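You operate a simulated robot arm through the tools that you are given. There is no shell and no other tool. Be economical: measure what you need, move in short steps, check, and stop when the job is done.

Carry out the task below with a simulated robot arm. There is one attempt and no reset: what you move stays moved.

Task
Scrub the white crust off the trough, then run tap 7 clear.
Fine: with the scrubbing brush, which goes back where it lay; tap off, no other tap run. Set down upright: scrubbing brush. What is to be rubbed or washed off counts as gone when no trace of it is left.

The check looks at the end state, three seconds after you hand in, the way a careful person would. Anything else that was tipped, shoved, dropped, spilled or broken makes it a failure.

Robot
A 7-joint arm with a two-finger parallel gripper on a trunk, on a base that drives. Base frame: it is fixed to the floor where the robot stands at the start and does not move with it; the origin is under the middle of the robot, x ahead of it, y to its left, z up. Lengths are in mm, angles in rad, forces in N, time in s.
With the tool pointing down near the work surface it reaches from about 220 to 640 mm from the robot's upright axis, wherever it stands. Its first joint turns from -2.897 to 2.897 rad. Places, roughly: lever 1 [700, 900, 1000]; lever 2 [700, 700, 1000]; lever 3 [700, 500, 1000]; lever 4 [700, 300, 1000]; lever 5 [700, 100, 1000]; lever 6 [700, -100, 1000]; lever 7 [700, -300, 1000]; lever 8 [700, -500, 1000]; lever 9 [700, -700, 1000]; something [600, -300, 900]. Payload 1.57 kg.
The TCP is the grasp point between the finger pads, 30 mm short of the fingertips. In the tool frame z runs along the fingers and y along their closing line. The gripper opens to 80 mm. The fingers are 17 mm wide and 12 mm thick; the gripper's body (40 by 82 mm) begins 80 mm behind the TCP.
Orientation is that of the tool frame in the base frame, as a unit quaternion [w, x, y, z]. With the fingers straight down and closing along the base's y, the tool's x points along the base's -x, its y along +y and its z along -z.

Tools
- The arm moves only by the tool step_arm. Its argument "deltas" is a list of rows, each an object of numbers (a shift or turn left out is 0, a gripper value left out holds the last): "tx", "ty", "tz": the shift along the base's x, y, z in units of 30 mm (1.0 is 30 mm); "ax", "ay", "az": the turn, a rotation vector about the base's x, y, z in units of 4 degrees (1.0 is 4 degrees); "hand": the gripper command, from -1 (shut) to 1 (fully open), values between in proportion. In form: [{"tx": .., "ty": .., "tz": .., "ax": .., "ay": .., "az": .., "hand": ..}, ...]. A call has 1 to 10 rows; each row shifts and turns the commanded pose from where the row before left it. A call with a number of a shift or a turn outside -1 to 1 is refused whole. Each row takes 0.2 s and may step no farther than 50 mm and 0.15 rad from the row before; otherwise, or with a gripper value out of range, the whole call is refused. Where a pose cannot be reached the arm comes as near as it can. A force on the tool above 50 N (or 10 N above the force at the start of the call, whichever is more), or a blocked arm, ends the call early, and 0.2 s more pass. Each finger travels about 72 mm/s and halts on what it meets, pressing with about 27 N; the grip force reading is that of the motor and also rises with nothing between the fingers. The clock runs only during rows and for 0.2 s after the last one: add rows that do not move to give the fingers time. The reply holds the time, the measured pose of the TCP, the force on the tool along the base axes, the opening and the grip force, in the units named above and with some noise, with the torque about the TCP (base axes, N m) and any sound that the robot's microphone picked up.
- Cameras (640 x 400 px; columns grow to the right, rows downward): "scene" is now at [237.5, -10.7, 1490.7]; the picture's right is [-0.08, -1.00, 0.00], its down [-0.80, 0.07, -0.60] and it looks along [0.60, -0.05, -0.80] (base axes); focal length 275 px, centre (320, 200). "wrist" rides on the gripper at [72, -7, -122] in the tool frame; the picture's right is [0.09, 1.00, 0.00], its down [-0.84, 0.08, -0.54] and it looks along [-0.54, 0.05, 0.84] (tool axes); focal length 238 px, centre (320, 200). There is no depth. A picture from a camera that has moved, and an enlarged one, comes with that camera's place and axes in the base frame and with its lens. The place of the scene camera against the robot may be out by one fixed shift of up to 12 mm in any direction.
- snapshot(camera): a new picture of that camera. The clock stands still meanwhile.
- raise_lower(by): slides the trunk up (or, below 0, down) by that many mm; the arm and the scene camera ride with it, the base frame stays. It gives what a move gives, with no picture.
- roll_base(legs): drives the robot by 1 to 6 legs, each [ahead, left, turn to the left] in mm, mm and rad, along the robot's own axes; the way and the turn of a leg run together, so that a leg with both is an arc; at most 1500 mm and 3.142 rad a leg. The arm and the cameras ride along, it lands a little off, and it stops where it bumps. It gives what a move gives.
- aim_head(pan, tilt): turns the head with the scene camera to pan (to the left, within 1.501 rad either way) and tilt (down, from -0.506 to 1.204), counted from straight ahead of the robot. It gives what a move gives.
- enlarge(camera, box): a new picture of the part [left, top, right, bottom] of that camera's present view, enlarged. The clock stands still meanwhile.
- job_done(): hands the job in; it is judged then, once.

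Work in short steps. Places have to be worked out from the pictures, the camera data and where the tool is seen: move nearer, look again, correct. Check each grasp and each placing, and mend what went wrong. You have 120 turns and 82 pictures in all, those below and enlarged ones among them. Open the gripper and draw the arm clear of the work before you hand the job in, unless the task says otherwise; then end with one line.

The tools are called after ">>>" as a command line: name --argument value ..., lists and objects as JSON in quotes. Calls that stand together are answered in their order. step_arm: Moves the arm, as the interface text tells. Its arguments: {"type":"object","properties":{"deltas":{"type":"array"}},"required":["deltas"]} The other tools are called the same way: raise_lower (by) slides the trunk up or down; roll_base (legs) drives the base; aim_head (pan, tilt) turns the head that bears the scene camera; snapshot (camera) takes a picture; enlarge (camera, box) takes an enlarged picture of a part of a camera's view; job_done () hands the job in.

At the start:

```text
t: 0.0
tcp_pos: [382.3, -154.0, 1145.3]
orientation: [0.0, 0.0, 1.0, 0.001]
force: [0.9, 0.1, 0.1]
ft_torque: [-0.02, 0.0, 0.01]
grip_width: 80.1
finger_force: 0.2
trunk travel left (down, up): [-725.0, 265.0]
robot x, y, heading: [-2.6, 0.3, -0.0]
head pan, tilt: [-0.084, 0.93]
```

scene: 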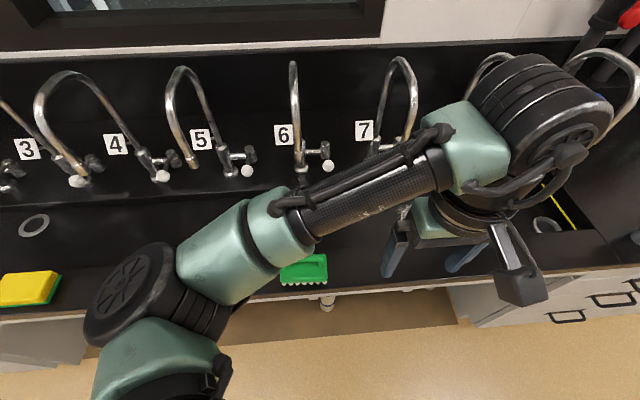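
wrist: 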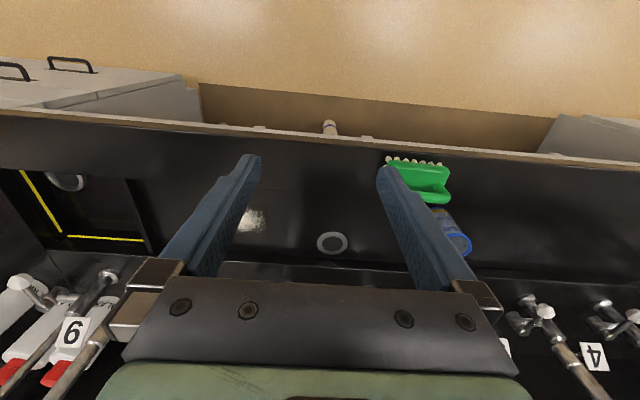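

I'll get closer views of the current scene from both cameras first.

>>> enlarge --camera "wrist" --box '[200, 120, 520, 320]'

>>> enlarge --camera "scene" --box '[240, 40, 480, 190]'

```text
2.00 times, centred on (360, 220) of wrist
camera zoom: at [311.0, -160.1, 1268.3], right [-0.09, 1.0, 0.0], down [0.84, 0.08, 0.54], along [0.54, 0.05, -0.84], focal length 477 px, centre (240, 160)
```

zoom: 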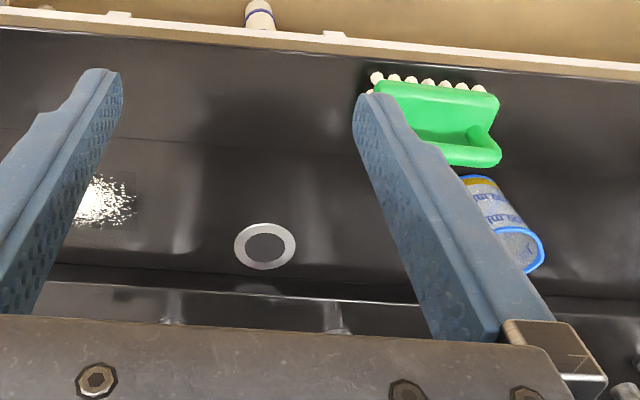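

```text
2.67 times, centred on (360, 115) of scene
camera zoom: at [237.5, -10.7, 1490.7], right [-0.08, -1.0, 0.0], down [-0.8, 0.07, -0.6], along [0.6, -0.05, -0.8], focal length 734 px, centre (213, 427)
```

zoom: 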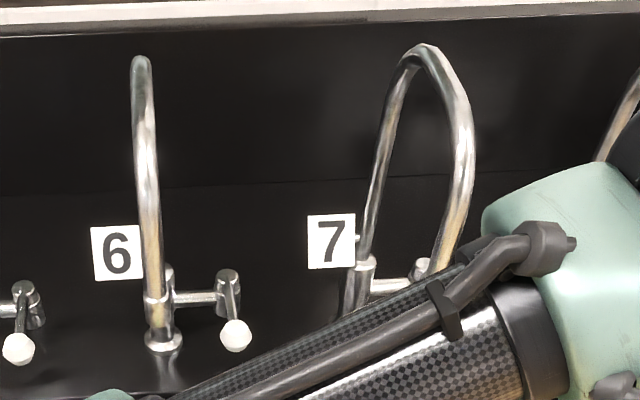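

The brush stands on its bristles near (485, 15) and the crust is near (615, -275). I'll bring the wrist over to view the brush from the front.

>>> step_arm --deltas '[{"ty": 1, "tx": -0.3}, {"ty": 1, "tx": -0.3}, {"ty": 1, "tx": -0.3}, {"ty": 1, "tx": -0.3}, {"ty": 1, "tx": -0.3}, {"ty": 0.7}, {}]'

>>> snapshot --camera "wrist"

>>> snapshot --camera "scene"

```text
t: 1.6
tcp_pos: [337.7, 16.7, 1147.8]
orientation: [0.0, 0.0, 1.0, 0.001]
force: [0.2, -0.1, -0.5]
ft_torque: [-0.02, 0.0, 0.02]
grip_width: 80.0
finger_force: 0.0
trunk travel left (down, up): [-725.0, 265.0]
robot x, y, heading: [4.2, -3.1, -0.005]
head pan, tilt: [-0.084, 0.93]
```

```text
77 pictures are left
camera wrist: at [266.7, 11.2, 1269.8], right [-0.09, 1.0, 0.0], down [0.84, 0.08, 0.54], along [0.54, 0.05, -0.84], focal length 238 px, centre (320, 200)
```

wrist: 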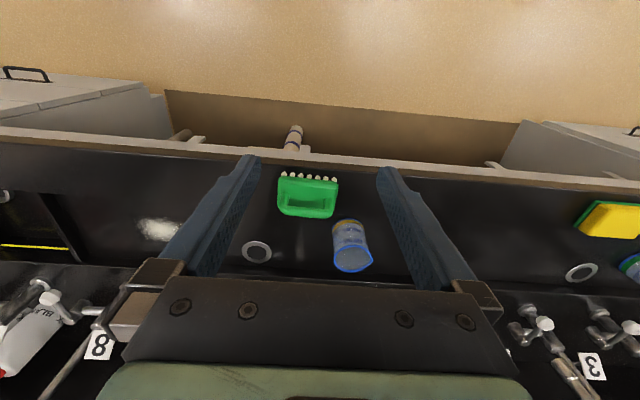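

```text
76 pictures are left
camera scene: at [237.6, -10.9, 1490.6], right [-0.08, -1.0, 0.0], down [-0.8, 0.07, -0.6], along [0.6, -0.05, -0.8], focal length 275 px, centre (320, 200)
```

scene: 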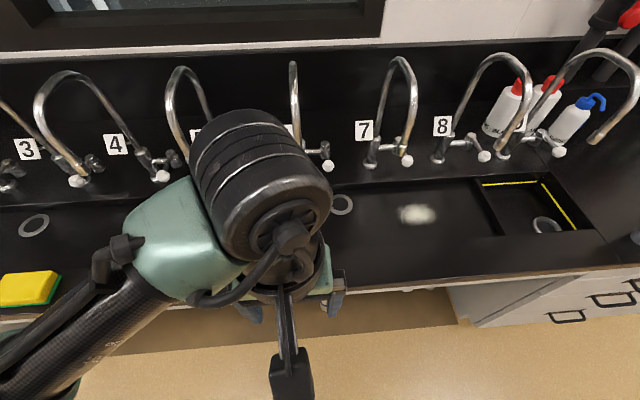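

The arm is clear of the crust now. I'll look closely at the brush, and at tap 7 with the crust.

>>> enlarge --camera "wrist" --box '[230, 140, 390, 290]'

>>> enlarge --camera "scene" --box '[310, 40, 510, 240]'

```text
2.67 times, centred on (310, 215) of wrist
camera zoom: at [266.7, 11.2, 1269.8], right [-0.09, 1.0, 0.0], down [0.84, 0.08, 0.54], along [0.54, 0.05, -0.84], focal length 636 px, centre (347, 160)
```

zoom: 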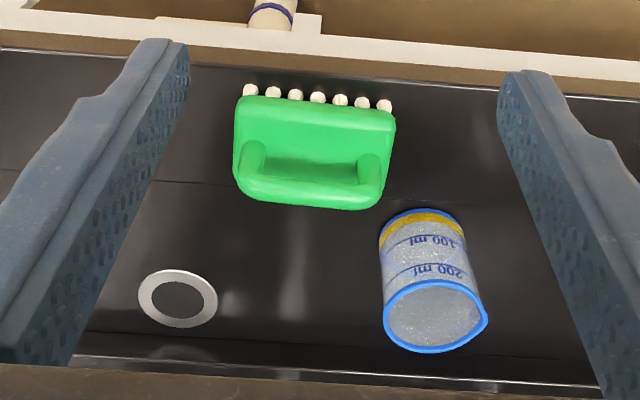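

```text
2.00 times, centred on (410, 140) of scene
camera zoom: at [237.6, -10.9, 1490.6], right [-0.08, -1.0, 0.0], down [-0.8, 0.07, -0.6], along [0.6, -0.05, -0.8], focal length 551 px, centre (140, 320)
```

zoom: 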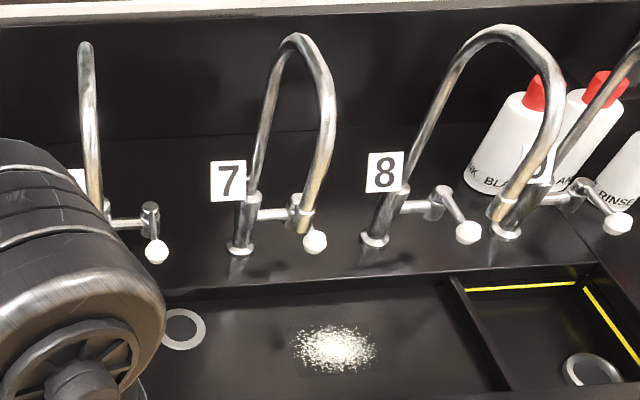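

The brush has a bar handle running along y, so I need to close along x. I'll turn the tool 90° about z and move toward the brush in x.

>>> step_arm --deltas '[{"az": 1}, {"az": 1}, {"az": 1}, {"az": 1}, {"az": 1}, {"az": 1}, {"az": 1}, {"az": 1}, {"az": 1}, {"az": 1}]'

>>> step_arm --deltas '[{"az": 1, "tx": 0.3}, {"az": 1, "tx": 0.5}, {"az": 1, "tx": 0.5}, {"az": 1, "tx": 0.5}, {"az": 1, "tx": 0.5}, {"az": 1, "tx": 0.5}, {"az": 1, "tx": 0.5}, {"az": 1, "tx": 0.5}, {"az": 1, "tx": 0.5}, {"az": 1, "tx": 0.5}]'

>>> step_arm --deltas '[{"az": 1, "ty": -1}, {"az": 1, "ty": -1}, {"az": 0.5}, {}]'

>>> snapshot --camera "wrist"

```text
t: 3.8
tcp_pos: [337.5, 16.9, 1146.2]
orientation: [0.0, -0.343, 0.939, 0.002]
force: [-0.8, -0.7, 0.0]
ft_torque: [0.02, 0.02, 0.0]
grip_width: 80.2
finger_force: 0.1
trunk travel left (down, up): [-725.0, 265.0]
robot x, y, heading: [1.4, 0.7, 0.002]
head pan, tilt: [-0.084, 0.93]
```

```text
t: 6.0
tcp_pos: [482.4, 17.1, 1144.9]
orientation: [-0.001, -0.643, 0.766, 0.0]
force: [0.9, 0.0, -0.6]
ft_torque: [0.0, 0.02, 0.01]
grip_width: 80.1
finger_force: 0.1
trunk travel left (down, up): [-725.0, 265.0]
robot x, y, heading: [-0.3, -1.4, -0.001]
head pan, tilt: [-0.084, 0.93]
```

```text
t: 7.0
tcp_pos: [480.7, -42.2, 1145.3]
orientation: [0.0, -0.707, 0.708, 0.001]
force: [0.3, 0.3, 0.4]
ft_torque: [0.03, -0.01, 0.02]
grip_width: 80.1
finger_force: 0.1
trunk travel left (down, up): [-725.0, 265.0]
robot x, y, heading: [1.9, 1.3, -0.0]
head pan, tilt: [-0.084, 0.93]
```

```text
73 pictures are left
camera wrist: at [489.0, -114.1, 1267.6], right [-1.0, -0.09, 0.0], down [-0.08, 0.84, 0.54], along [-0.05, 0.54, -0.84], focal length 238 px, centre (320, 200)
```

wrist: 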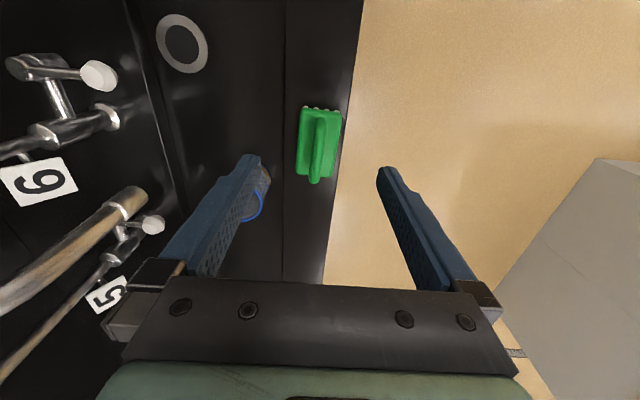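

Seen from here the handle bar lies at about x≈479, y≈12. I'll enlarge this view to understand the front ledge beside the brush.

>>> enlarge --camera "wrist" --box '[140, 0, 400, 260]'

>>> enlarge --camera "scene" --box '[300, 160, 560, 330]'

```text
1.54 times, centred on (270, 130) of wrist
camera zoom: at [489.0, -114.1, 1267.6], right [-1.0, -0.09, 0.0], down [-0.08, 0.84, 0.54], along [-0.05, 0.54, -0.84], focal length 367 px, centre (397, 308)
```

zoom: 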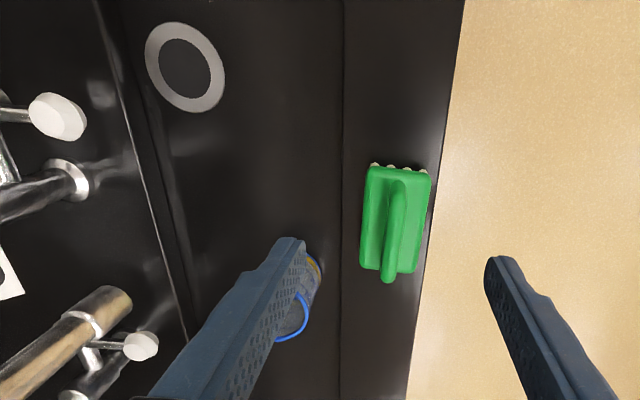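

```text
2.35 times, centred on (430, 245) of scene
camera zoom: at [237.5, -10.9, 1490.6], right [-0.08, -1.0, 0.0], down [-0.8, 0.07, -0.6], along [0.6, -0.05, -0.8], focal length 648 px, centre (61, 94)
```

zoom: 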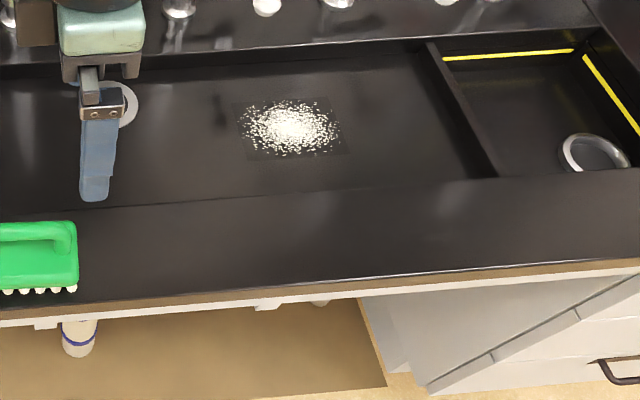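

The brush stands on the front ledge, which is higher than the trough floor, and there is no lip in front of it. I'll centre over the bar, descend part way with a half-open gripper, and look again.

>>> step_arm --deltas '[{"ty": 0.8, "hand": 0.4}, {"ty": 0.8}, {"tz": -1}, {"tz": -1}, {"tz": -1}, {}]'

>>> snapshot --camera "wrist"

>>> snapshot --camera "scene"

```text
t: 8.4
tcp_pos: [483.6, 5.0, 1056.0]
orientation: [0.0, 0.707, -0.707, -0.001]
force: [0.3, 0.0, 0.1]
ft_torque: [-0.02, 0.03, -0.01]
grip_width: 56.1
finger_force: 0.1
trunk travel left (down, up): [-725.0, 265.0]
robot x, y, heading: [0.1, -1.4, 0.001]
head pan, tilt: [-0.084, 0.93]
```

```text
70 pictures are left
camera wrist: at [490.7, -65.8, 1177.9], right [-1.0, -0.09, 0.0], down [-0.08, 0.84, 0.54], along [-0.05, 0.54, -0.84], focal length 238 px, centre (320, 200)
```

wrist: 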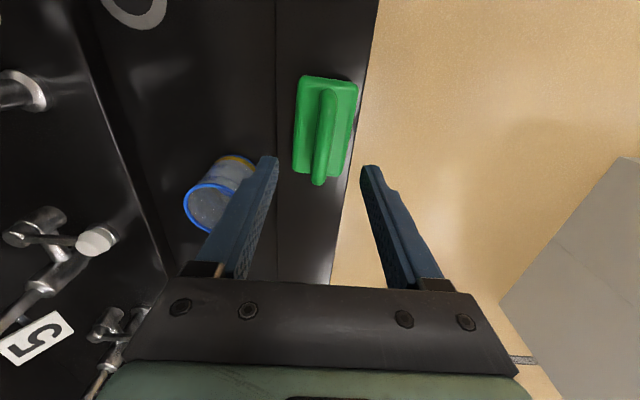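

```text
69 pictures are left
camera scene: at [237.3, -10.5, 1490.7], right [-0.08, -1.0, 0.0], down [-0.8, 0.07, -0.6], along [0.6, -0.05, -0.8], focal length 275 px, centre (320, 200)
```

scene: 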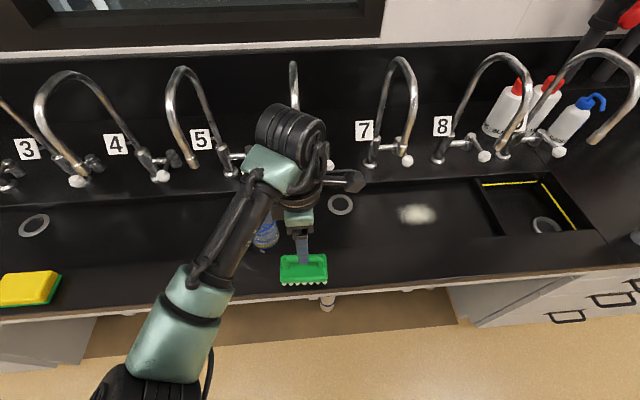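

Depth from the change in size puts the bar centre at about (482, 5, 970). I'll descend to TCP z≈990 and check again.

>>> step_arm --deltas '[{"tz": -1, "hand": 0.3}, {"tz": -0.7}, {"tz": -0.5}, {}]'

>>> snapshot --camera "wrist"

>>> enlarge --camera "scene" --box '[240, 200, 370, 320]'

```text
t: 9.4
tcp_pos: [481.8, 5.8, 989.0]
orientation: [0.0, 0.707, -0.707, 0.0]
force: [-0.1, -0.3, 0.0]
ft_torque: [-0.01, 0.0, 0.0]
grip_width: 52.0
finger_force: 0.0
trunk travel left (down, up): [-725.0, 265.0]
robot x, y, heading: [1.2, 1.3, 0.001]
head pan, tilt: [-0.084, 0.93]
```

```text
68 pictures are left
camera wrist: at [489.2, -66.0, 1111.4], right [-1.0, -0.09, 0.0], down [-0.08, 0.84, 0.54], along [-0.05, 0.54, -0.84], focal length 238 px, centre (320, 200)
```

wrist: 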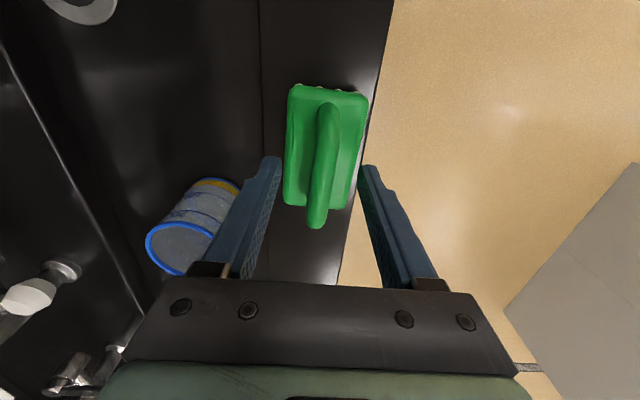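

```text
3.33 times, centred on (305, 260) of scene
camera zoom: at [237.4, -10.5, 1490.7], right [-0.08, -1.0, 0.0], down [-0.8, 0.07, -0.6], along [0.6, -0.05, -0.8], focal length 918 px, centre (370, 0)
```

zoom: 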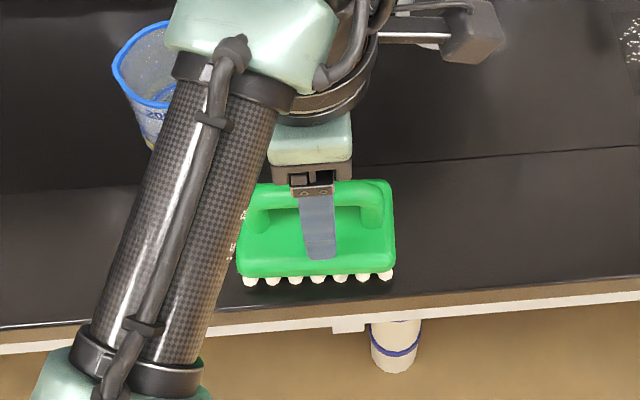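

The bar sits between the fingers. I'll go 12 mm lower and close.

>>> step_arm --deltas '[{"tz": -0.4}, {"hand": -1}, {}, {}, {}]'

>>> snapshot --camera "wrist"

```text
t: 10.6
tcp_pos: [482.3, 5.0, 977.2]
orientation: [0.0, 0.707, -0.707, -0.001]
force: [-0.4, 0.0, 0.1]
ft_torque: [0.02, 0.0, -0.03]
grip_width: 13.6
finger_force: 27.2
trunk travel left (down, up): [-725.0, 265.0]
robot x, y, heading: [4.2, 0.6, 0.001]
head pan, tilt: [-0.084, 0.93]
```

```text
66 pictures are left
camera wrist: at [489.0, -65.8, 1099.7], right [-1.0, -0.09, 0.0], down [-0.08, 0.84, 0.54], along [-0.05, 0.54, -0.84], focal length 238 px, centre (320, 200)
```

wrist: 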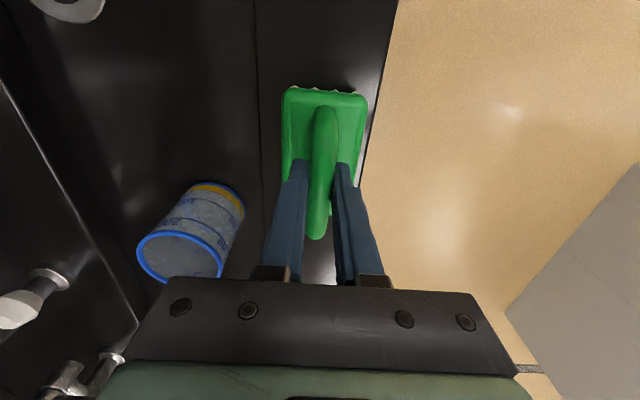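

The bar is held, 13.6 mm wide, at TCP (482, 5, 977). I'll lift and check that the brush comes along level.

>>> step_arm --deltas '[{"tz": 0.5}, {"tz": 1}, {"tz": 1}, {"tz": 1}, {}]'

>>> snapshot --camera "wrist"

>>> enlarge --camera "scene" --box '[200, 50, 520, 250]'

```text
t: 11.8
tcp_pos: [480.6, 5.1, 1082.2]
orientation: [0.001, 0.707, -0.707, -0.001]
force: [0.2, 0.1, -0.8]
ft_torque: [0.01, 0.01, 0.0]
grip_width: 13.7
finger_force: 27.4
trunk travel left (down, up): [-725.0, 265.0]
robot x, y, heading: [-0.3, -2.5, -0.003]
head pan, tilt: [-0.084, 0.93]
```

```text
65 pictures are left
camera wrist: at [489.2, -66.1, 1205.2], right [-1.0, -0.09, 0.0], down [-0.08, 0.84, 0.54], along [-0.05, 0.54, -0.84], focal length 238 px, centre (320, 200)
```

wrist: 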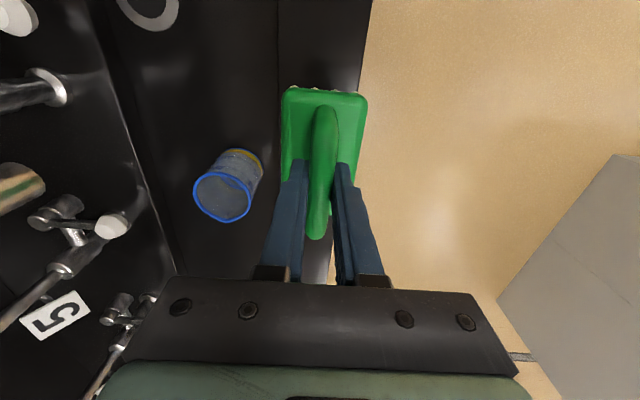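

```text
2.00 times, centred on (360, 150) of scene
camera zoom: at [237.6, -10.8, 1490.6], right [-0.08, -1.0, 0.0], down [-0.8, 0.07, -0.6], along [0.6, -0.05, -0.8], focal length 551 px, centre (240, 300)
```

zoom: 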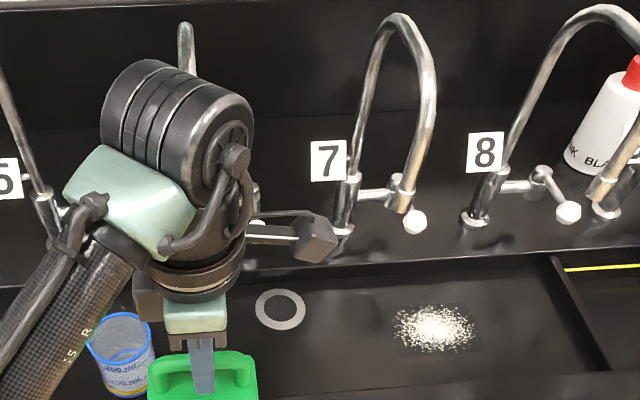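

The brush is held level. The crust is beyond reach from here, so I'll drive 270 mm to the right and look.

>>> roll_base --legs '[[0, -270, 0]]'

>>> snapshot --camera "scene"

>>> snapshot --camera "wrist"

```text
t: 13.7
tcp_pos: [480.9, -263.5, 1082.0]
orientation: [-0.001, -0.706, 0.709, 0.0]
force: [-0.8, 0.2, 0.3]
ft_torque: [0.01, 0.02, 0.01]
grip_width: 13.9
finger_force: 27.0
trunk travel left (down, up): [-725.0, 265.0]
robot x, y, heading: [-1.0, -265.2, -0.005]
head pan, tilt: [-0.084, 0.93]
```

```text
63 pictures are left
camera scene: at [237.0, -278.5, 1490.6], right [-0.09, -1.0, 0.0], down [-0.8, 0.07, -0.6], along [0.59, -0.05, -0.8], focal length 275 px, centre (320, 200)
```

scene: 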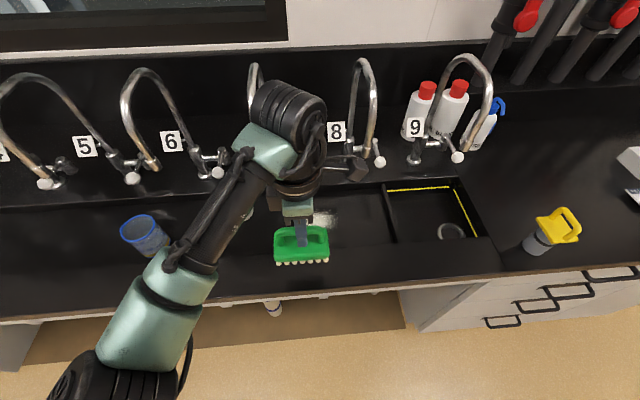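

```text
62 pictures are left
camera wrist: at [488.5, -334.7, 1205.1], right [-1.0, -0.09, 0.0], down [-0.07, 0.84, 0.54], along [-0.05, 0.54, -0.84], focal length 238 px, centre (320, 200)
```

wrist: 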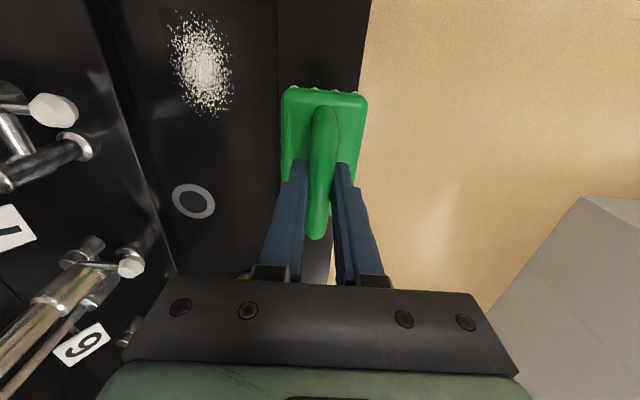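

Triangulating gives the crust at about (628, -303, 881) and spout 7's tip near (617, -205, 1120). To keep the wrist away from the spout I'll come in from the right: retract a little, then drive right and slightly ahead.

>>> step_arm --deltas '[{"tx": -1}, {"tx": -1}, {}]'

>>> roll_base --legs '[[0, -150, 0], [50, 0, 0]]'

>>> snapshot --camera "scene"

```text
t: 14.5
tcp_pos: [421.1, -261.0, 1083.2]
orientation: [-0.001, -0.706, 0.708, 0.0]
force: [-0.2, -0.1, 0.1]
ft_torque: [0.0, 0.05, -0.03]
grip_width: 13.8
finger_force: 27.2
trunk travel left (down, up): [-725.0, 265.0]
robot x, y, heading: [-2.2, -267.4, -0.002]
head pan, tilt: [-0.084, 0.93]
```

```text
t: 16.4
tcp_pos: [469.7, -416.0, 1083.1]
orientation: [-0.001, -0.706, 0.709, 0.001]
force: [0.2, 0.8, -1.3]
ft_torque: [0.01, 0.02, 0.01]
grip_width: 14.0
finger_force: 26.5
trunk travel left (down, up): [-725.0, 265.0]
robot x, y, heading: [47.9, -421.0, -0.003]
head pan, tilt: [-0.084, 0.93]
```

```text
61 pictures are left
camera scene: at [286.6, -432.3, 1490.4], right [-0.09, -1.0, 0.0], down [-0.8, 0.07, -0.6], along [0.59, -0.05, -0.8], focal length 275 px, centre (320, 200)
```

scene: 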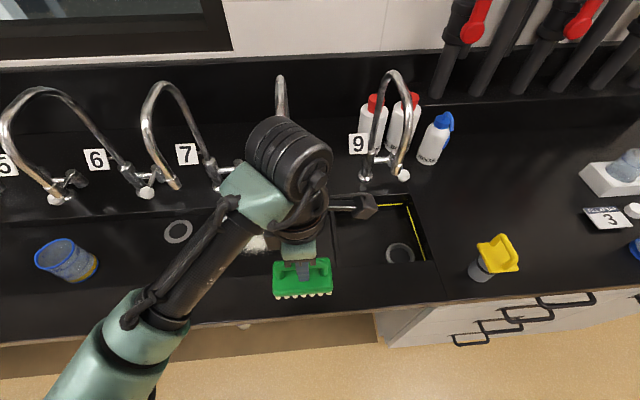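

Spout 7's tip is confirmed near (617, -205, 1112). I'll move toward the crust in stages at this height and check clearance.

>>> step_arm --deltas '[{"ty": 1}, {"ty": 1}, {"ty": 1}, {"ty": 0.75, "tx": 0.5}, {"tx": 1}, {"tx": 1}, {}]'

>>> snapshot --camera "scene"

>>> snapshot --camera "wrist"

```text
t: 18.0
tcp_pos: [543.4, -303.9, 1083.5]
orientation: [0.0, -0.706, 0.708, 0.001]
force: [0.4, -0.3, -0.6]
ft_torque: [-0.02, 0.04, 0.02]
grip_width: 14.0
finger_force: 27.4
trunk travel left (down, up): [-725.0, 265.0]
robot x, y, heading: [48.3, -421.2, -0.003]
head pan, tilt: [-0.084, 0.93]
```

```text
60 pictures are left
camera scene: at [285.0, -431.6, 1490.7], right [-0.09, -1.0, 0.0], down [-0.8, 0.07, -0.6], along [0.6, -0.05, -0.8], focal length 275 px, centre (320, 200)
```

scene: 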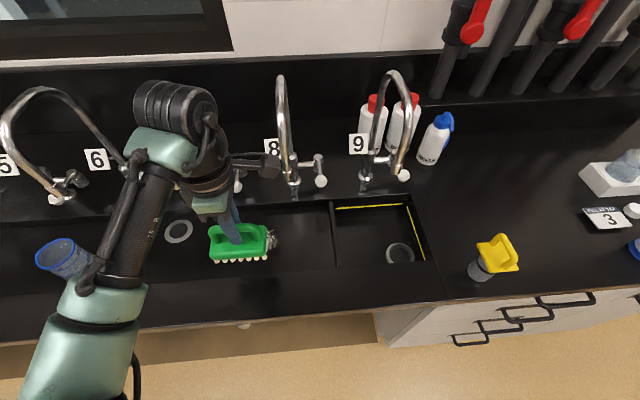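

```text
59 pictures are left
camera wrist: at [551.0, -374.3, 1206.1], right [-1.0, -0.09, 0.0], down [-0.07, 0.84, 0.54], along [-0.05, 0.54, -0.84], focal length 238 px, centre (320, 200)
```

wrist: 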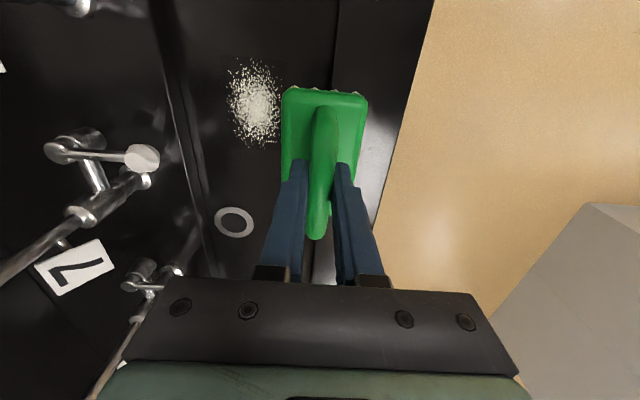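

The wrist housing and camera would come close to spouts 7 and 8 this way. I'll retract, turn the tool back so the camera faces the robot and the brush's long side runs along x, and re-centre the base at y≈-303.

>>> step_arm --deltas '[{"tx": -1}, {"tx": -1}, {"tx": -0.5, "az": -1}, {"ty": -1, "az": -1}, {"ty": -1, "az": -1}, {"ty": -1, "az": -1}, {"ty": -1, "az": -1}, {"az": -1}, {"az": -1}, {"az": -1}]'

>>> step_arm --deltas '[{"az": -1}, {"az": -1}, {"az": -1}, {"az": -1}, {"az": -1}, {"az": -1}, {"az": -1}, {"az": -1}, {"az": -1}, {"az": -1}]'

>>> step_arm --deltas '[{"az": -1}, {"az": -1}, {"az": -1}, {"az": -1}, {"az": -0.5}, {}]'

>>> roll_base --legs '[[0, 118, 0]]'

>>> snapshot --camera "scene"

>>> snapshot --camera "wrist"

```text
t: 20.2
tcp_pos: [467.3, -422.6, 1083.0]
orientation: [-0.001, -0.482, 0.876, 0.001]
force: [-1.1, 0.5, -1.0]
ft_torque: [-0.02, 0.01, -0.01]
grip_width: 13.9
finger_force: 27.5
trunk travel left (down, up): [-725.0, 265.0]
robot x, y, heading: [49.4, -421.0, -0.003]
head pan, tilt: [-0.084, 0.93]
```

```text
t: 22.4
tcp_pos: [469.8, -423.4, 1082.2]
orientation: [0.0, -0.154, 0.988, 0.001]
force: [-1.2, -0.3, -0.3]
ft_torque: [0.0, -0.02, -0.01]
grip_width: 13.7
finger_force: 27.0
trunk travel left (down, up): [-725.0, 265.0]
robot x, y, heading: [48.2, -421.7, 0.002]
head pan, tilt: [-0.084, 0.93]
```

```text
t: 23.8
tcp_pos: [469.6, -423.8, 1083.6]
orientation: [-0.001, 0.003, 1.0, 0.001]
force: [-0.4, -0.1, -0.1]
ft_torque: [0.02, -0.01, 0.0]
grip_width: 14.0
finger_force: 27.4
trunk travel left (down, up): [-725.0, 265.0]
robot x, y, heading: [47.9, -418.4, -0.001]
head pan, tilt: [-0.084, 0.93]
```

```text
t: 25.0
tcp_pos: [469.7, -308.0, 1085.0]
orientation: [0.0, 0.002, 1.0, 0.0]
force: [-0.3, -0.1, -0.7]
ft_torque: [-0.03, 0.04, -0.03]
grip_width: 14.0
finger_force: 26.8
trunk travel left (down, up): [-725.0, 265.0]
robot x, y, heading: [49.5, -303.1, -0.002]
head pan, tilt: [-0.084, 0.93]
```

```text
58 pictures are left
camera scene: at [285.9, -314.3, 1490.6], right [-0.09, -1.0, 0.0], down [-0.8, 0.07, -0.6], along [0.59, -0.05, -0.8], focal length 275 px, centre (320, 200)
```

scene: 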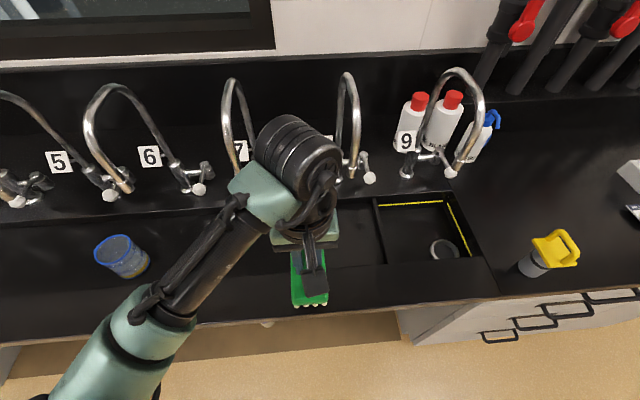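

```text
57 pictures are left
camera wrist: at [398.3, -311.9, 1206.2], right [-0.09, 1.0, 0.0], down [0.84, 0.07, 0.54], along [0.54, 0.05, -0.84], focal length 238 px, centre (320, 200)
```

wrist: 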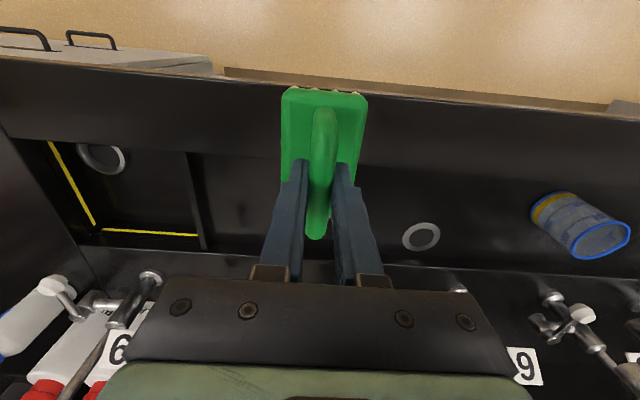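

Clearance looks better, with the wrist housing centred between spouts 7 and 8. I'll move forward to x≈600 and check.

>>> step_arm --deltas '[{"tx": 1}, {"tx": 1}, {"tx": 1}, {"tx": 0.6}, {}]'

>>> snapshot --camera "scene"

>>> snapshot --camera "wrist"

```text
t: 26.2
tcp_pos: [579.8, -304.5, 1083.4]
orientation: [-0.001, 0.003, 1.0, 0.0]
force: [-0.3, 0.8, -1.0]
ft_torque: [0.02, 0.01, -0.02]
grip_width: 13.8
finger_force: 27.2
trunk travel left (down, up): [-725.0, 265.0]
robot x, y, heading: [51.0, -298.4, -0.004]
head pan, tilt: [-0.084, 0.93]
```

```text
56 pictures are left
camera scene: at [285.7, -314.6, 1490.7], right [-0.09, -1.0, 0.0], down [-0.8, 0.07, -0.6], along [0.6, -0.05, -0.8], focal length 275 px, centre (320, 200)
```

scene: 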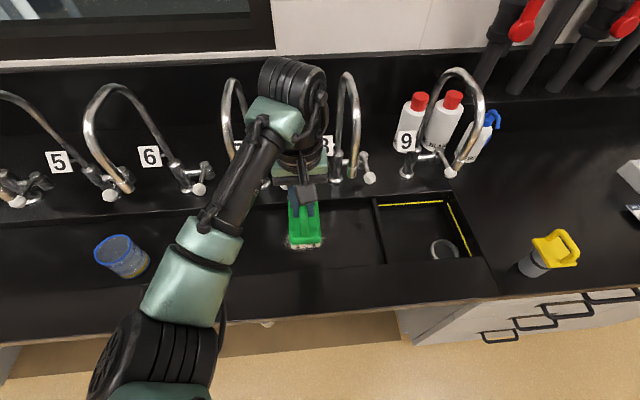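

```text
55 pictures are left
camera wrist: at [507.3, -310.6, 1206.4], right [-0.09, 1.0, 0.0], down [0.84, 0.07, 0.54], along [0.54, 0.05, -0.84], focal length 238 px, centre (320, 200)
```

wrist: 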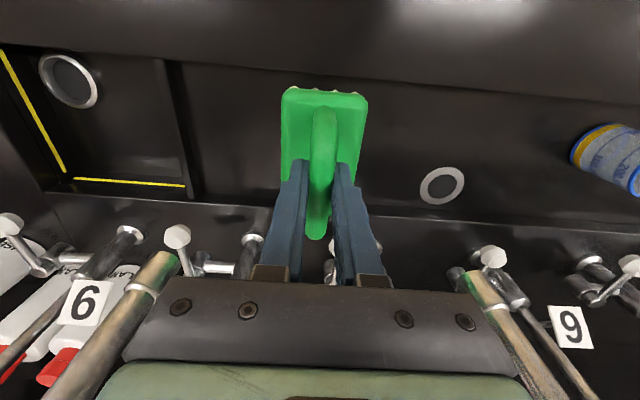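

The spout tips sit symmetrically about y≈-299 on either side of the hand. I'll go on to x≈622, descend a little, and look.

>>> step_arm --deltas '[{"tx": 0.7}, {"tx": 0.7}, {"tz": -0.5}, {"tz": -0.5}, {}]'

>>> enlarge --camera "scene" --box '[180, 40, 400, 260]'

>>> snapshot --camera "wrist"

```text
t: 27.4
tcp_pos: [620.4, -306.1, 1053.4]
orientation: [0.001, 0.004, 1.0, 0.0]
force: [0.6, 0.5, -0.9]
ft_torque: [-0.02, -0.02, -0.02]
grip_width: 13.7
finger_force: 26.9
trunk travel left (down, up): [-725.0, 265.0]
robot x, y, heading: [48.3, -304.2, 0.002]
head pan, tilt: [-0.084, 0.93]
```

```text
1.82 times, centred on (290, 150) of scene
camera zoom: at [285.8, -314.6, 1490.7], right [-0.09, -1.0, 0.0], down [-0.8, 0.07, -0.6], along [0.6, -0.05, -0.8], focal length 501 px, centre (374, 291)
```

zoom: 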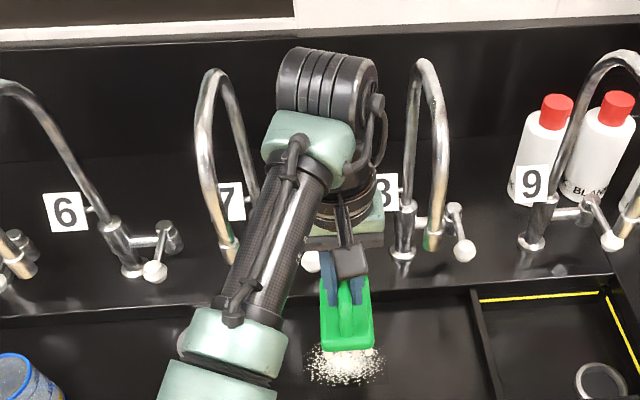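

```text
53 pictures are left
camera wrist: at [549.0, -311.6, 1175.5], right [-0.09, 1.0, 0.0], down [0.84, 0.07, 0.54], along [0.54, 0.05, -0.84], focal length 238 px, centre (320, 200)
```

wrist: 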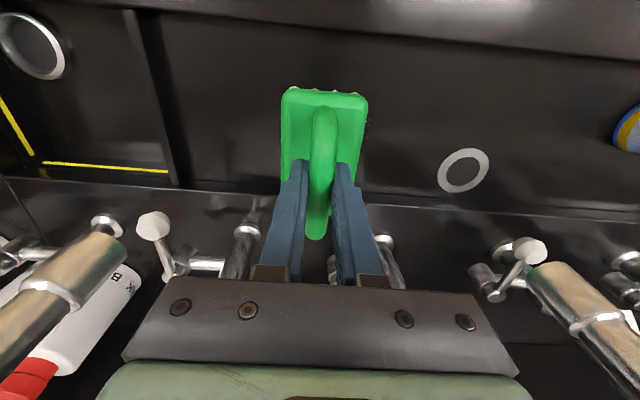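

Clearances look good and the forearm is well short of spout 7's tip. I'll go down to z≈985, still above the expected contact.

>>> step_arm --deltas '[{"tz": -0.6}, {"tz": -0.6}, {"tz": -0.6}, {"tz": -0.5}, {}]'

>>> enlarge --camera "scene" --box '[180, 40, 400, 260]'

>>> snapshot --camera "wrist"

```text
t: 28.6
tcp_pos: [620.2, -307.4, 983.7]
orientation: [-0.001, 0.003, 1.0, 0.001]
force: [-0.1, -0.1, -0.4]
ft_torque: [0.0, -0.04, 0.02]
grip_width: 13.8
finger_force: 26.9
trunk travel left (down, up): [-725.0, 265.0]
robot x, y, heading: [45.2, -301.2, -0.003]
head pan, tilt: [-0.084, 0.93]
```

```text
1.82 times, centred on (290, 150) of scene
camera zoom: at [285.9, -314.6, 1490.6], right [-0.09, -1.0, 0.0], down [-0.8, 0.07, -0.6], along [0.59, -0.05, -0.8], focal length 501 px, centre (374, 291)
```

zoom: 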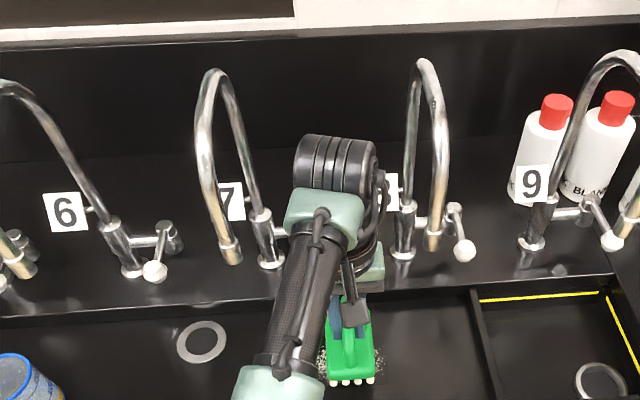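

```text
51 pictures are left
camera wrist: at [548.3, -312.7, 1105.7], right [-0.09, 1.0, 0.0], down [0.84, 0.07, 0.54], along [0.54, 0.05, -0.84], focal length 238 px, centre (320, 200)
```

wrist: 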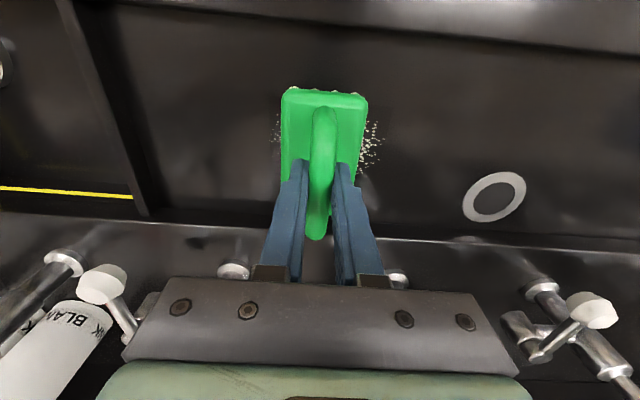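

The brush is over the crust with good clearance. Next I'll lower in small steps to find contact.

>>> step_arm --deltas '[{"tz": -0.3}, {"tz": -0.2}, {"tz": -0.2}, {}]'

>>> step_arm --deltas '[{"tz": -0.15}, {"tz": -0.15}, {}]'

```text
t: 29.6
tcp_pos: [619.0, -305.6, 964.1]
orientation: [0.001, 0.003, 1.0, 0.0]
force: [0.8, 0.5, -0.9]
ft_torque: [-0.01, -0.01, -0.02]
grip_width: 13.8
finger_force: 26.8
trunk travel left (down, up): [-725.0, 265.0]
robot x, y, heading: [46.2, -300.3, -0.007]
head pan, tilt: [-0.084, 0.93]
```

```text
t: 30.4
tcp_pos: [619.0, -306.1, 954.0]
orientation: [-0.001, 0.002, 1.0, 0.001]
force: [-0.1, -0.1, -0.6]
ft_torque: [-0.01, 0.01, -0.06]
grip_width: 13.7
finger_force: 26.7
trunk travel left (down, up): [-725.0, 265.0]
robot x, y, heading: [46.4, -301.6, -0.004]
head pan, tilt: [-0.084, 0.93]
```

No contact yet at z=954, so I'll keep lowering in small steps.

>>> step_arm --deltas '[{"tz": -0.15}, {"tz": -0.15}, {}]'

>>> step_arm --deltas '[{"tz": -0.15}, {"tz": -0.15}, {}]'

>>> enlarge --camera "wrist" --box '[200, 50, 440, 250]'

```text
t: 31.2
tcp_pos: [620.6, -306.2, 947.2]
orientation: [0.001, 0.001, 1.0, 0.002]
force: [-0.4, 0.4, 6.1]
ft_torque: [0.0, 0.32, 0.02]
grip_width: 13.9
finger_force: 27.1
trunk travel left (down, up): [-725.0, 265.0]
robot x, y, heading: [46.6, -300.7, -0.008]
head pan, tilt: [-0.084, 0.93]
```

```text
t: 32.0
tcp_pos: [620.5, -306.0, 940.5]
orientation: [0.004, 0.002, 1.0, 0.001]
force: [3.1, -0.4, 25.4]
ft_torque: [0.0, 0.03, 0.03]
grip_width: 14.3
finger_force: 27.1
trunk travel left (down, up): [-725.0, 265.0]
robot x, y, heading: [48.3, -302.6, -0.005]
head pan, tilt: [-0.084, 0.93]
```

```text
2.00 times, centred on (320, 150) of wrist
camera zoom: at [547.4, -311.9, 1062.3], right [-0.09, 1.0, 0.0], down [0.83, 0.07, 0.55], along [0.55, 0.05, -0.84], focal length 477 px, centre (320, 300)
```

zoom: 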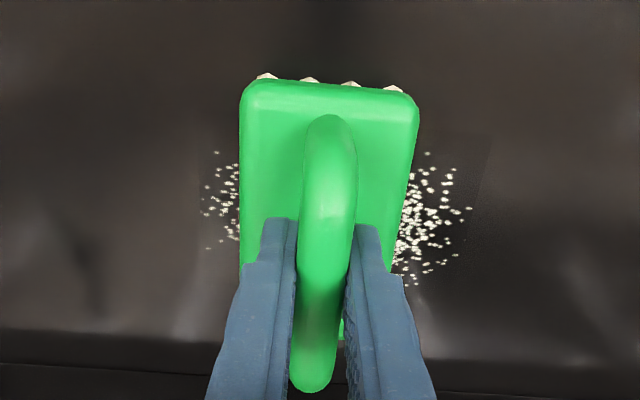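

Contact began near z≈948 and it presses 25 N now. I'll ease up slightly and scrub with strokes along y, then look.

>>> step_arm --deltas '[{"tz": 0.1}, {"ty": 0.5}, {"ty": 0.5}, {"ty": -0.5}, {"ty": -0.5}, {"ty": -0.5}, {"ty": -0.5}, {"ty": 0.5}, {"ty": 0.5}, {}]'

>>> enlarge --camera "wrist" --box '[200, 50, 440, 250]'

```text
t: 34.2
tcp_pos: [616.9, -305.8, 941.0]
orientation: [-0.001, 0.003, 1.0, 0.002]
force: [0.0, -3.3, 6.5]
ft_torque: [0.03, 0.02, 0.01]
grip_width: 13.9
finger_force: 27.2
trunk travel left (down, up): [-725.0, 265.0]
robot x, y, heading: [47.1, -302.4, -0.005]
head pan, tilt: [-0.084, 0.93]
```

```text
2.00 times, centred on (320, 150) of wrist
camera zoom: at [546.5, -311.6, 1062.8], right [-0.09, 1.0, 0.0], down [0.84, 0.07, 0.54], along [0.54, 0.05, -0.84], focal length 477 px, centre (320, 300)
```

zoom: 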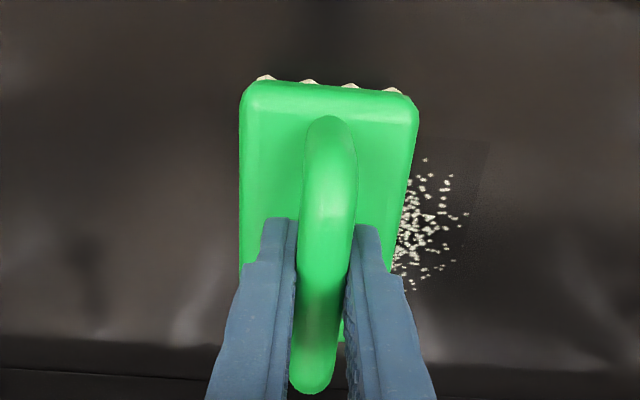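

The scrubbing works: the left side is clear. Next I'll press a little more and use strokes that favour the +y side.

>>> step_arm --deltas '[{"tz": -0.15}, {"ty": 0.5}, {"ty": 0.5}, {"ty": 0.4}, {"ty": -0.5}, {"ty": -0.5}, {"ty": 0.5}, {"ty": 0.5}, {"ty": -0.5}, {"ty": -0.5}]'

>>> step_arm --deltas '[{"ty": 0.5}, {"ty": 0.5}, {"ty": -0.5}, {"ty": -0.5}, {"ty": -0.5}, {"ty": -0.5}, {"ty": -0.5}, {}]'

>>> enlarge --camera "wrist" --box '[200, 50, 440, 250]'

```text
t: 36.4
tcp_pos: [619.0, -293.8, 936.2]
orientation: [0.002, 0.001, 1.0, 0.001]
force: [-0.3, 7.7, 24.0]
ft_torque: [0.04, 0.01, -0.06]
grip_width: 13.9
finger_force: 27.2
trunk travel left (down, up): [-725.0, 265.0]
robot x, y, heading: [49.5, -304.2, -0.004]
head pan, tilt: [-0.084, 0.93]
```

```text
t: 38.2
tcp_pos: [617.9, -338.7, 934.3]
orientation: [0.0, 0.003, 1.0, 0.0]
force: [-0.6, 2.7, 7.3]
ft_torque: [-0.02, -0.25, 0.12]
grip_width: 13.9
finger_force: 27.1
trunk travel left (down, up): [-725.0, 265.0]
robot x, y, heading: [45.4, -302.6, -0.002]
head pan, tilt: [-0.084, 0.93]
```

```text
2.00 times, centred on (320, 150) of wrist
camera zoom: at [546.7, -345.2, 1058.1], right [-0.09, 1.0, 0.0], down [0.84, 0.07, 0.54], along [0.54, 0.05, -0.84], focal length 477 px, centre (320, 300)
```

zoom: 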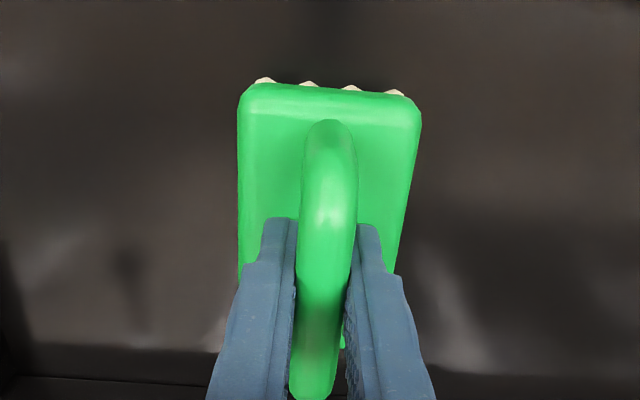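

No crust is visible now. I'll make one more covering pass, including x shifts, then lift and move back to inspect the whole patch.

>>> step_arm --deltas '[{"ty": 0.6, "tx": 0.4}, {"ty": 0.7}, {"ty": 0.7}, {"ty": 0.6}, {"tx": -0.5, "ty": -0.2}, {"tx": -0.5, "ty": -0.6}, {"ty": -0.7}, {"ty": -0.7}, {}]'

>>> step_arm --deltas '[{"tz": 0.5, "ty": 0.3}, {"tz": 1, "ty": 0.5}, {"tz": 1, "ty": 0.4}, {"tz": 1}, {"tz": 1}, {"tz": 0.5}, {"tx": -1}, {"tx": -1}, {"tx": -1}, {}]'

>>> snapshot --camera "scene"

>>> snapshot --camera "wrist"

```text
t: 40.2
tcp_pos: [601.7, -326.3, 935.9]
orientation: [-0.001, 0.002, 1.0, -0.001]
force: [0.8, 0.2, -0.9]
ft_torque: [0.04, -0.03, -0.03]
grip_width: 14.0
finger_force: 27.2
trunk travel left (down, up): [-725.0, 265.0]
robot x, y, heading: [50.2, -305.0, -0.005]
head pan, tilt: [-0.084, 0.93]
```

```text
t: 42.4
tcp_pos: [510.7, -292.1, 1084.5]
orientation: [0.0, 0.003, 1.0, 0.001]
force: [-0.1, -0.2, -1.2]
ft_torque: [-0.01, -0.01, 0.0]
grip_width: 14.0
finger_force: 27.4
trunk travel left (down, up): [-725.0, 265.0]
robot x, y, heading: [49.6, -305.3, -0.008]
head pan, tilt: [-0.084, 0.93]
```

```text
47 pictures are left
camera scene: at [286.4, -314.8, 1490.5], right [-0.09, -1.0, 0.0], down [-0.8, 0.07, -0.6], along [0.59, -0.05, -0.8], focal length 275 px, centre (320, 200)
```

scene: 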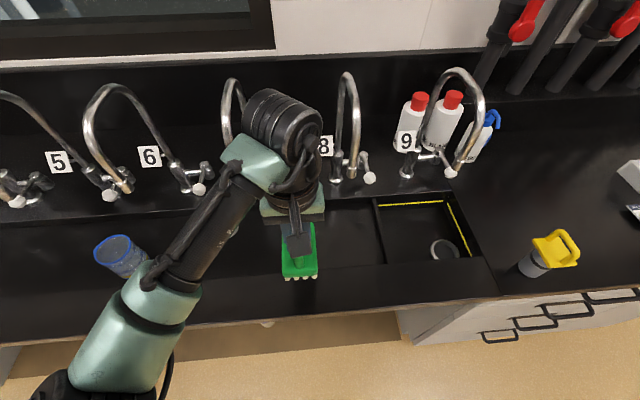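

```text
46 pictures are left
camera wrist: at [439.4, -298.9, 1207.6], right [-0.09, 1.0, 0.0], down [0.84, 0.07, 0.54], along [0.54, 0.05, -0.84], focal length 238 px, centre (320, 200)
```

wrist: 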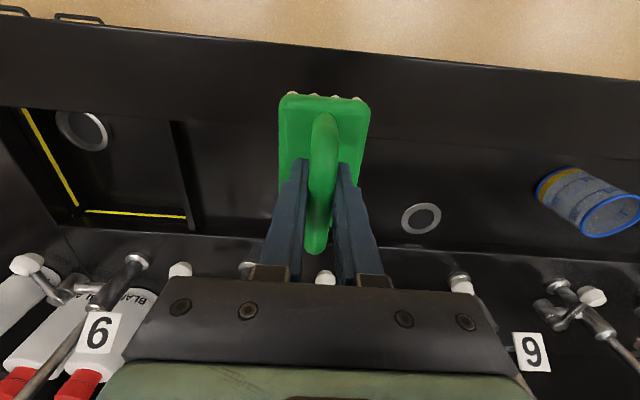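

The patch is hidden behind the hand here. I'll retract, turn the brush back to its original heading, and look at the patch.

>>> step_arm --deltas '[{"tx": -1, "az": 1}, {"tx": -0.4, "az": 1}, {"az": 1}, {"az": 1}, {"az": 1}, {"az": 1}, {"az": 1}, {"az": 1}, {"az": 1}, {"az": 1}]'

>>> step_arm --deltas '[{"az": 1}, {"az": 1}, {"az": 1}, {"az": 1}, {"az": 1}, {"az": 1}, {"az": 1}, {"az": 1}, {"az": 1}, {"az": 1}]'

>>> step_arm --deltas '[{"az": 1}, {"az": 1}, {"az": 0.5}, {}]'

>>> roll_base --legs '[[0, 302, 0]]'

>>> enlarge --camera "scene" --box '[320, 100, 560, 280]'

>>> snapshot --camera "wrist"

```text
t: 44.6
tcp_pos: [469.5, -291.2, 1084.0]
orientation: [-0.001, -0.34, 0.94, 0.001]
force: [-0.8, 0.1, -0.3]
ft_torque: [-0.02, -0.03, -0.06]
grip_width: 13.9
finger_force: 27.2
trunk travel left (down, up): [-725.0, 265.0]
robot x, y, heading: [48.2, -306.8, -0.007]
head pan, tilt: [-0.084, 0.93]
```

```text
t: 46.8
tcp_pos: [469.0, -292.4, 1086.1]
orientation: [-0.001, -0.641, 0.767, 0.0]
force: [-0.1, 0.3, -0.6]
ft_torque: [-0.02, -0.01, 0.0]
grip_width: 14.0
finger_force: 26.6
trunk travel left (down, up): [-725.0, 265.0]
robot x, y, heading: [48.6, -303.9, -0.002]
head pan, tilt: [-0.084, 0.93]
```

```text
t: 47.8
tcp_pos: [470.4, -290.8, 1084.7]
orientation: [-0.001, -0.706, 0.708, 0.001]
force: [0.2, 0.4, -0.9]
ft_torque: [-0.01, 0.0, -0.01]
grip_width: 13.9
finger_force: 26.4
trunk travel left (down, up): [-725.0, 265.0]
robot x, y, heading: [45.5, -303.1, -0.002]
head pan, tilt: [-0.084, 0.93]
```

```text
t: 49.9
tcp_pos: [472.6, 13.2, 1084.6]
orientation: [-0.001, -0.705, 0.709, 0.001]
force: [-0.1, 1.0, -0.6]
ft_torque: [-0.01, 0.03, 0.0]
grip_width: 14.0
finger_force: 26.7
trunk travel left (down, up): [-725.0, 265.0]
robot x, y, heading: [48.2, -0.3, -0.003]
head pan, tilt: [-0.084, 0.93]
```

```text
2.22 times, centred on (440, 190) of scene
camera zoom: at [287.3, -10.3, 1490.6], right [-0.09, -1.0, 0.0], down [-0.8, 0.07, -0.6], along [0.59, -0.05, -0.8], focal length 612 px, centre (53, 222)
```

zoom: 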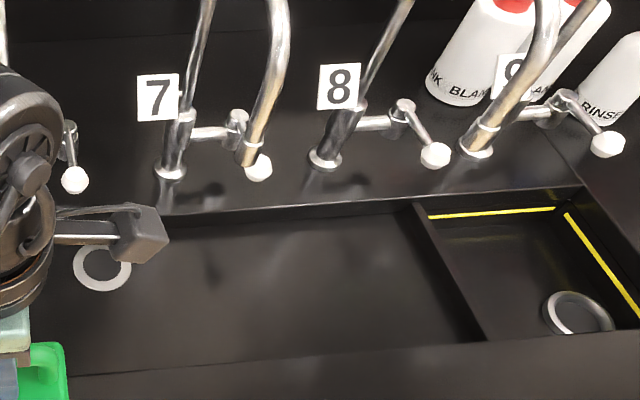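

```text
44 pictures are left
camera wrist: at [478.3, -58.2, 1207.9], right [-1.0, -0.09, 0.0], down [-0.07, 0.84, 0.54], along [-0.05, 0.54, -0.84], focal length 238 px, centre (320, 200)
```

wrist: 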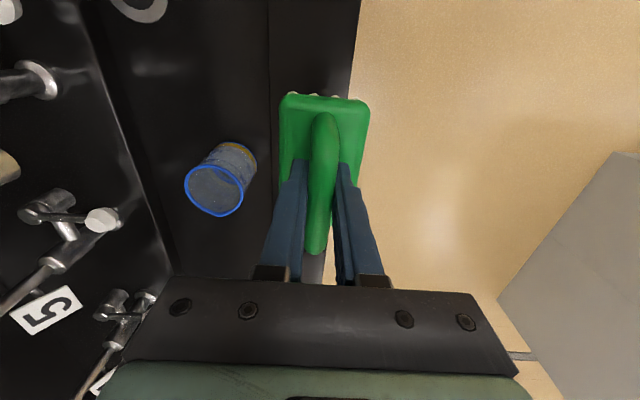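

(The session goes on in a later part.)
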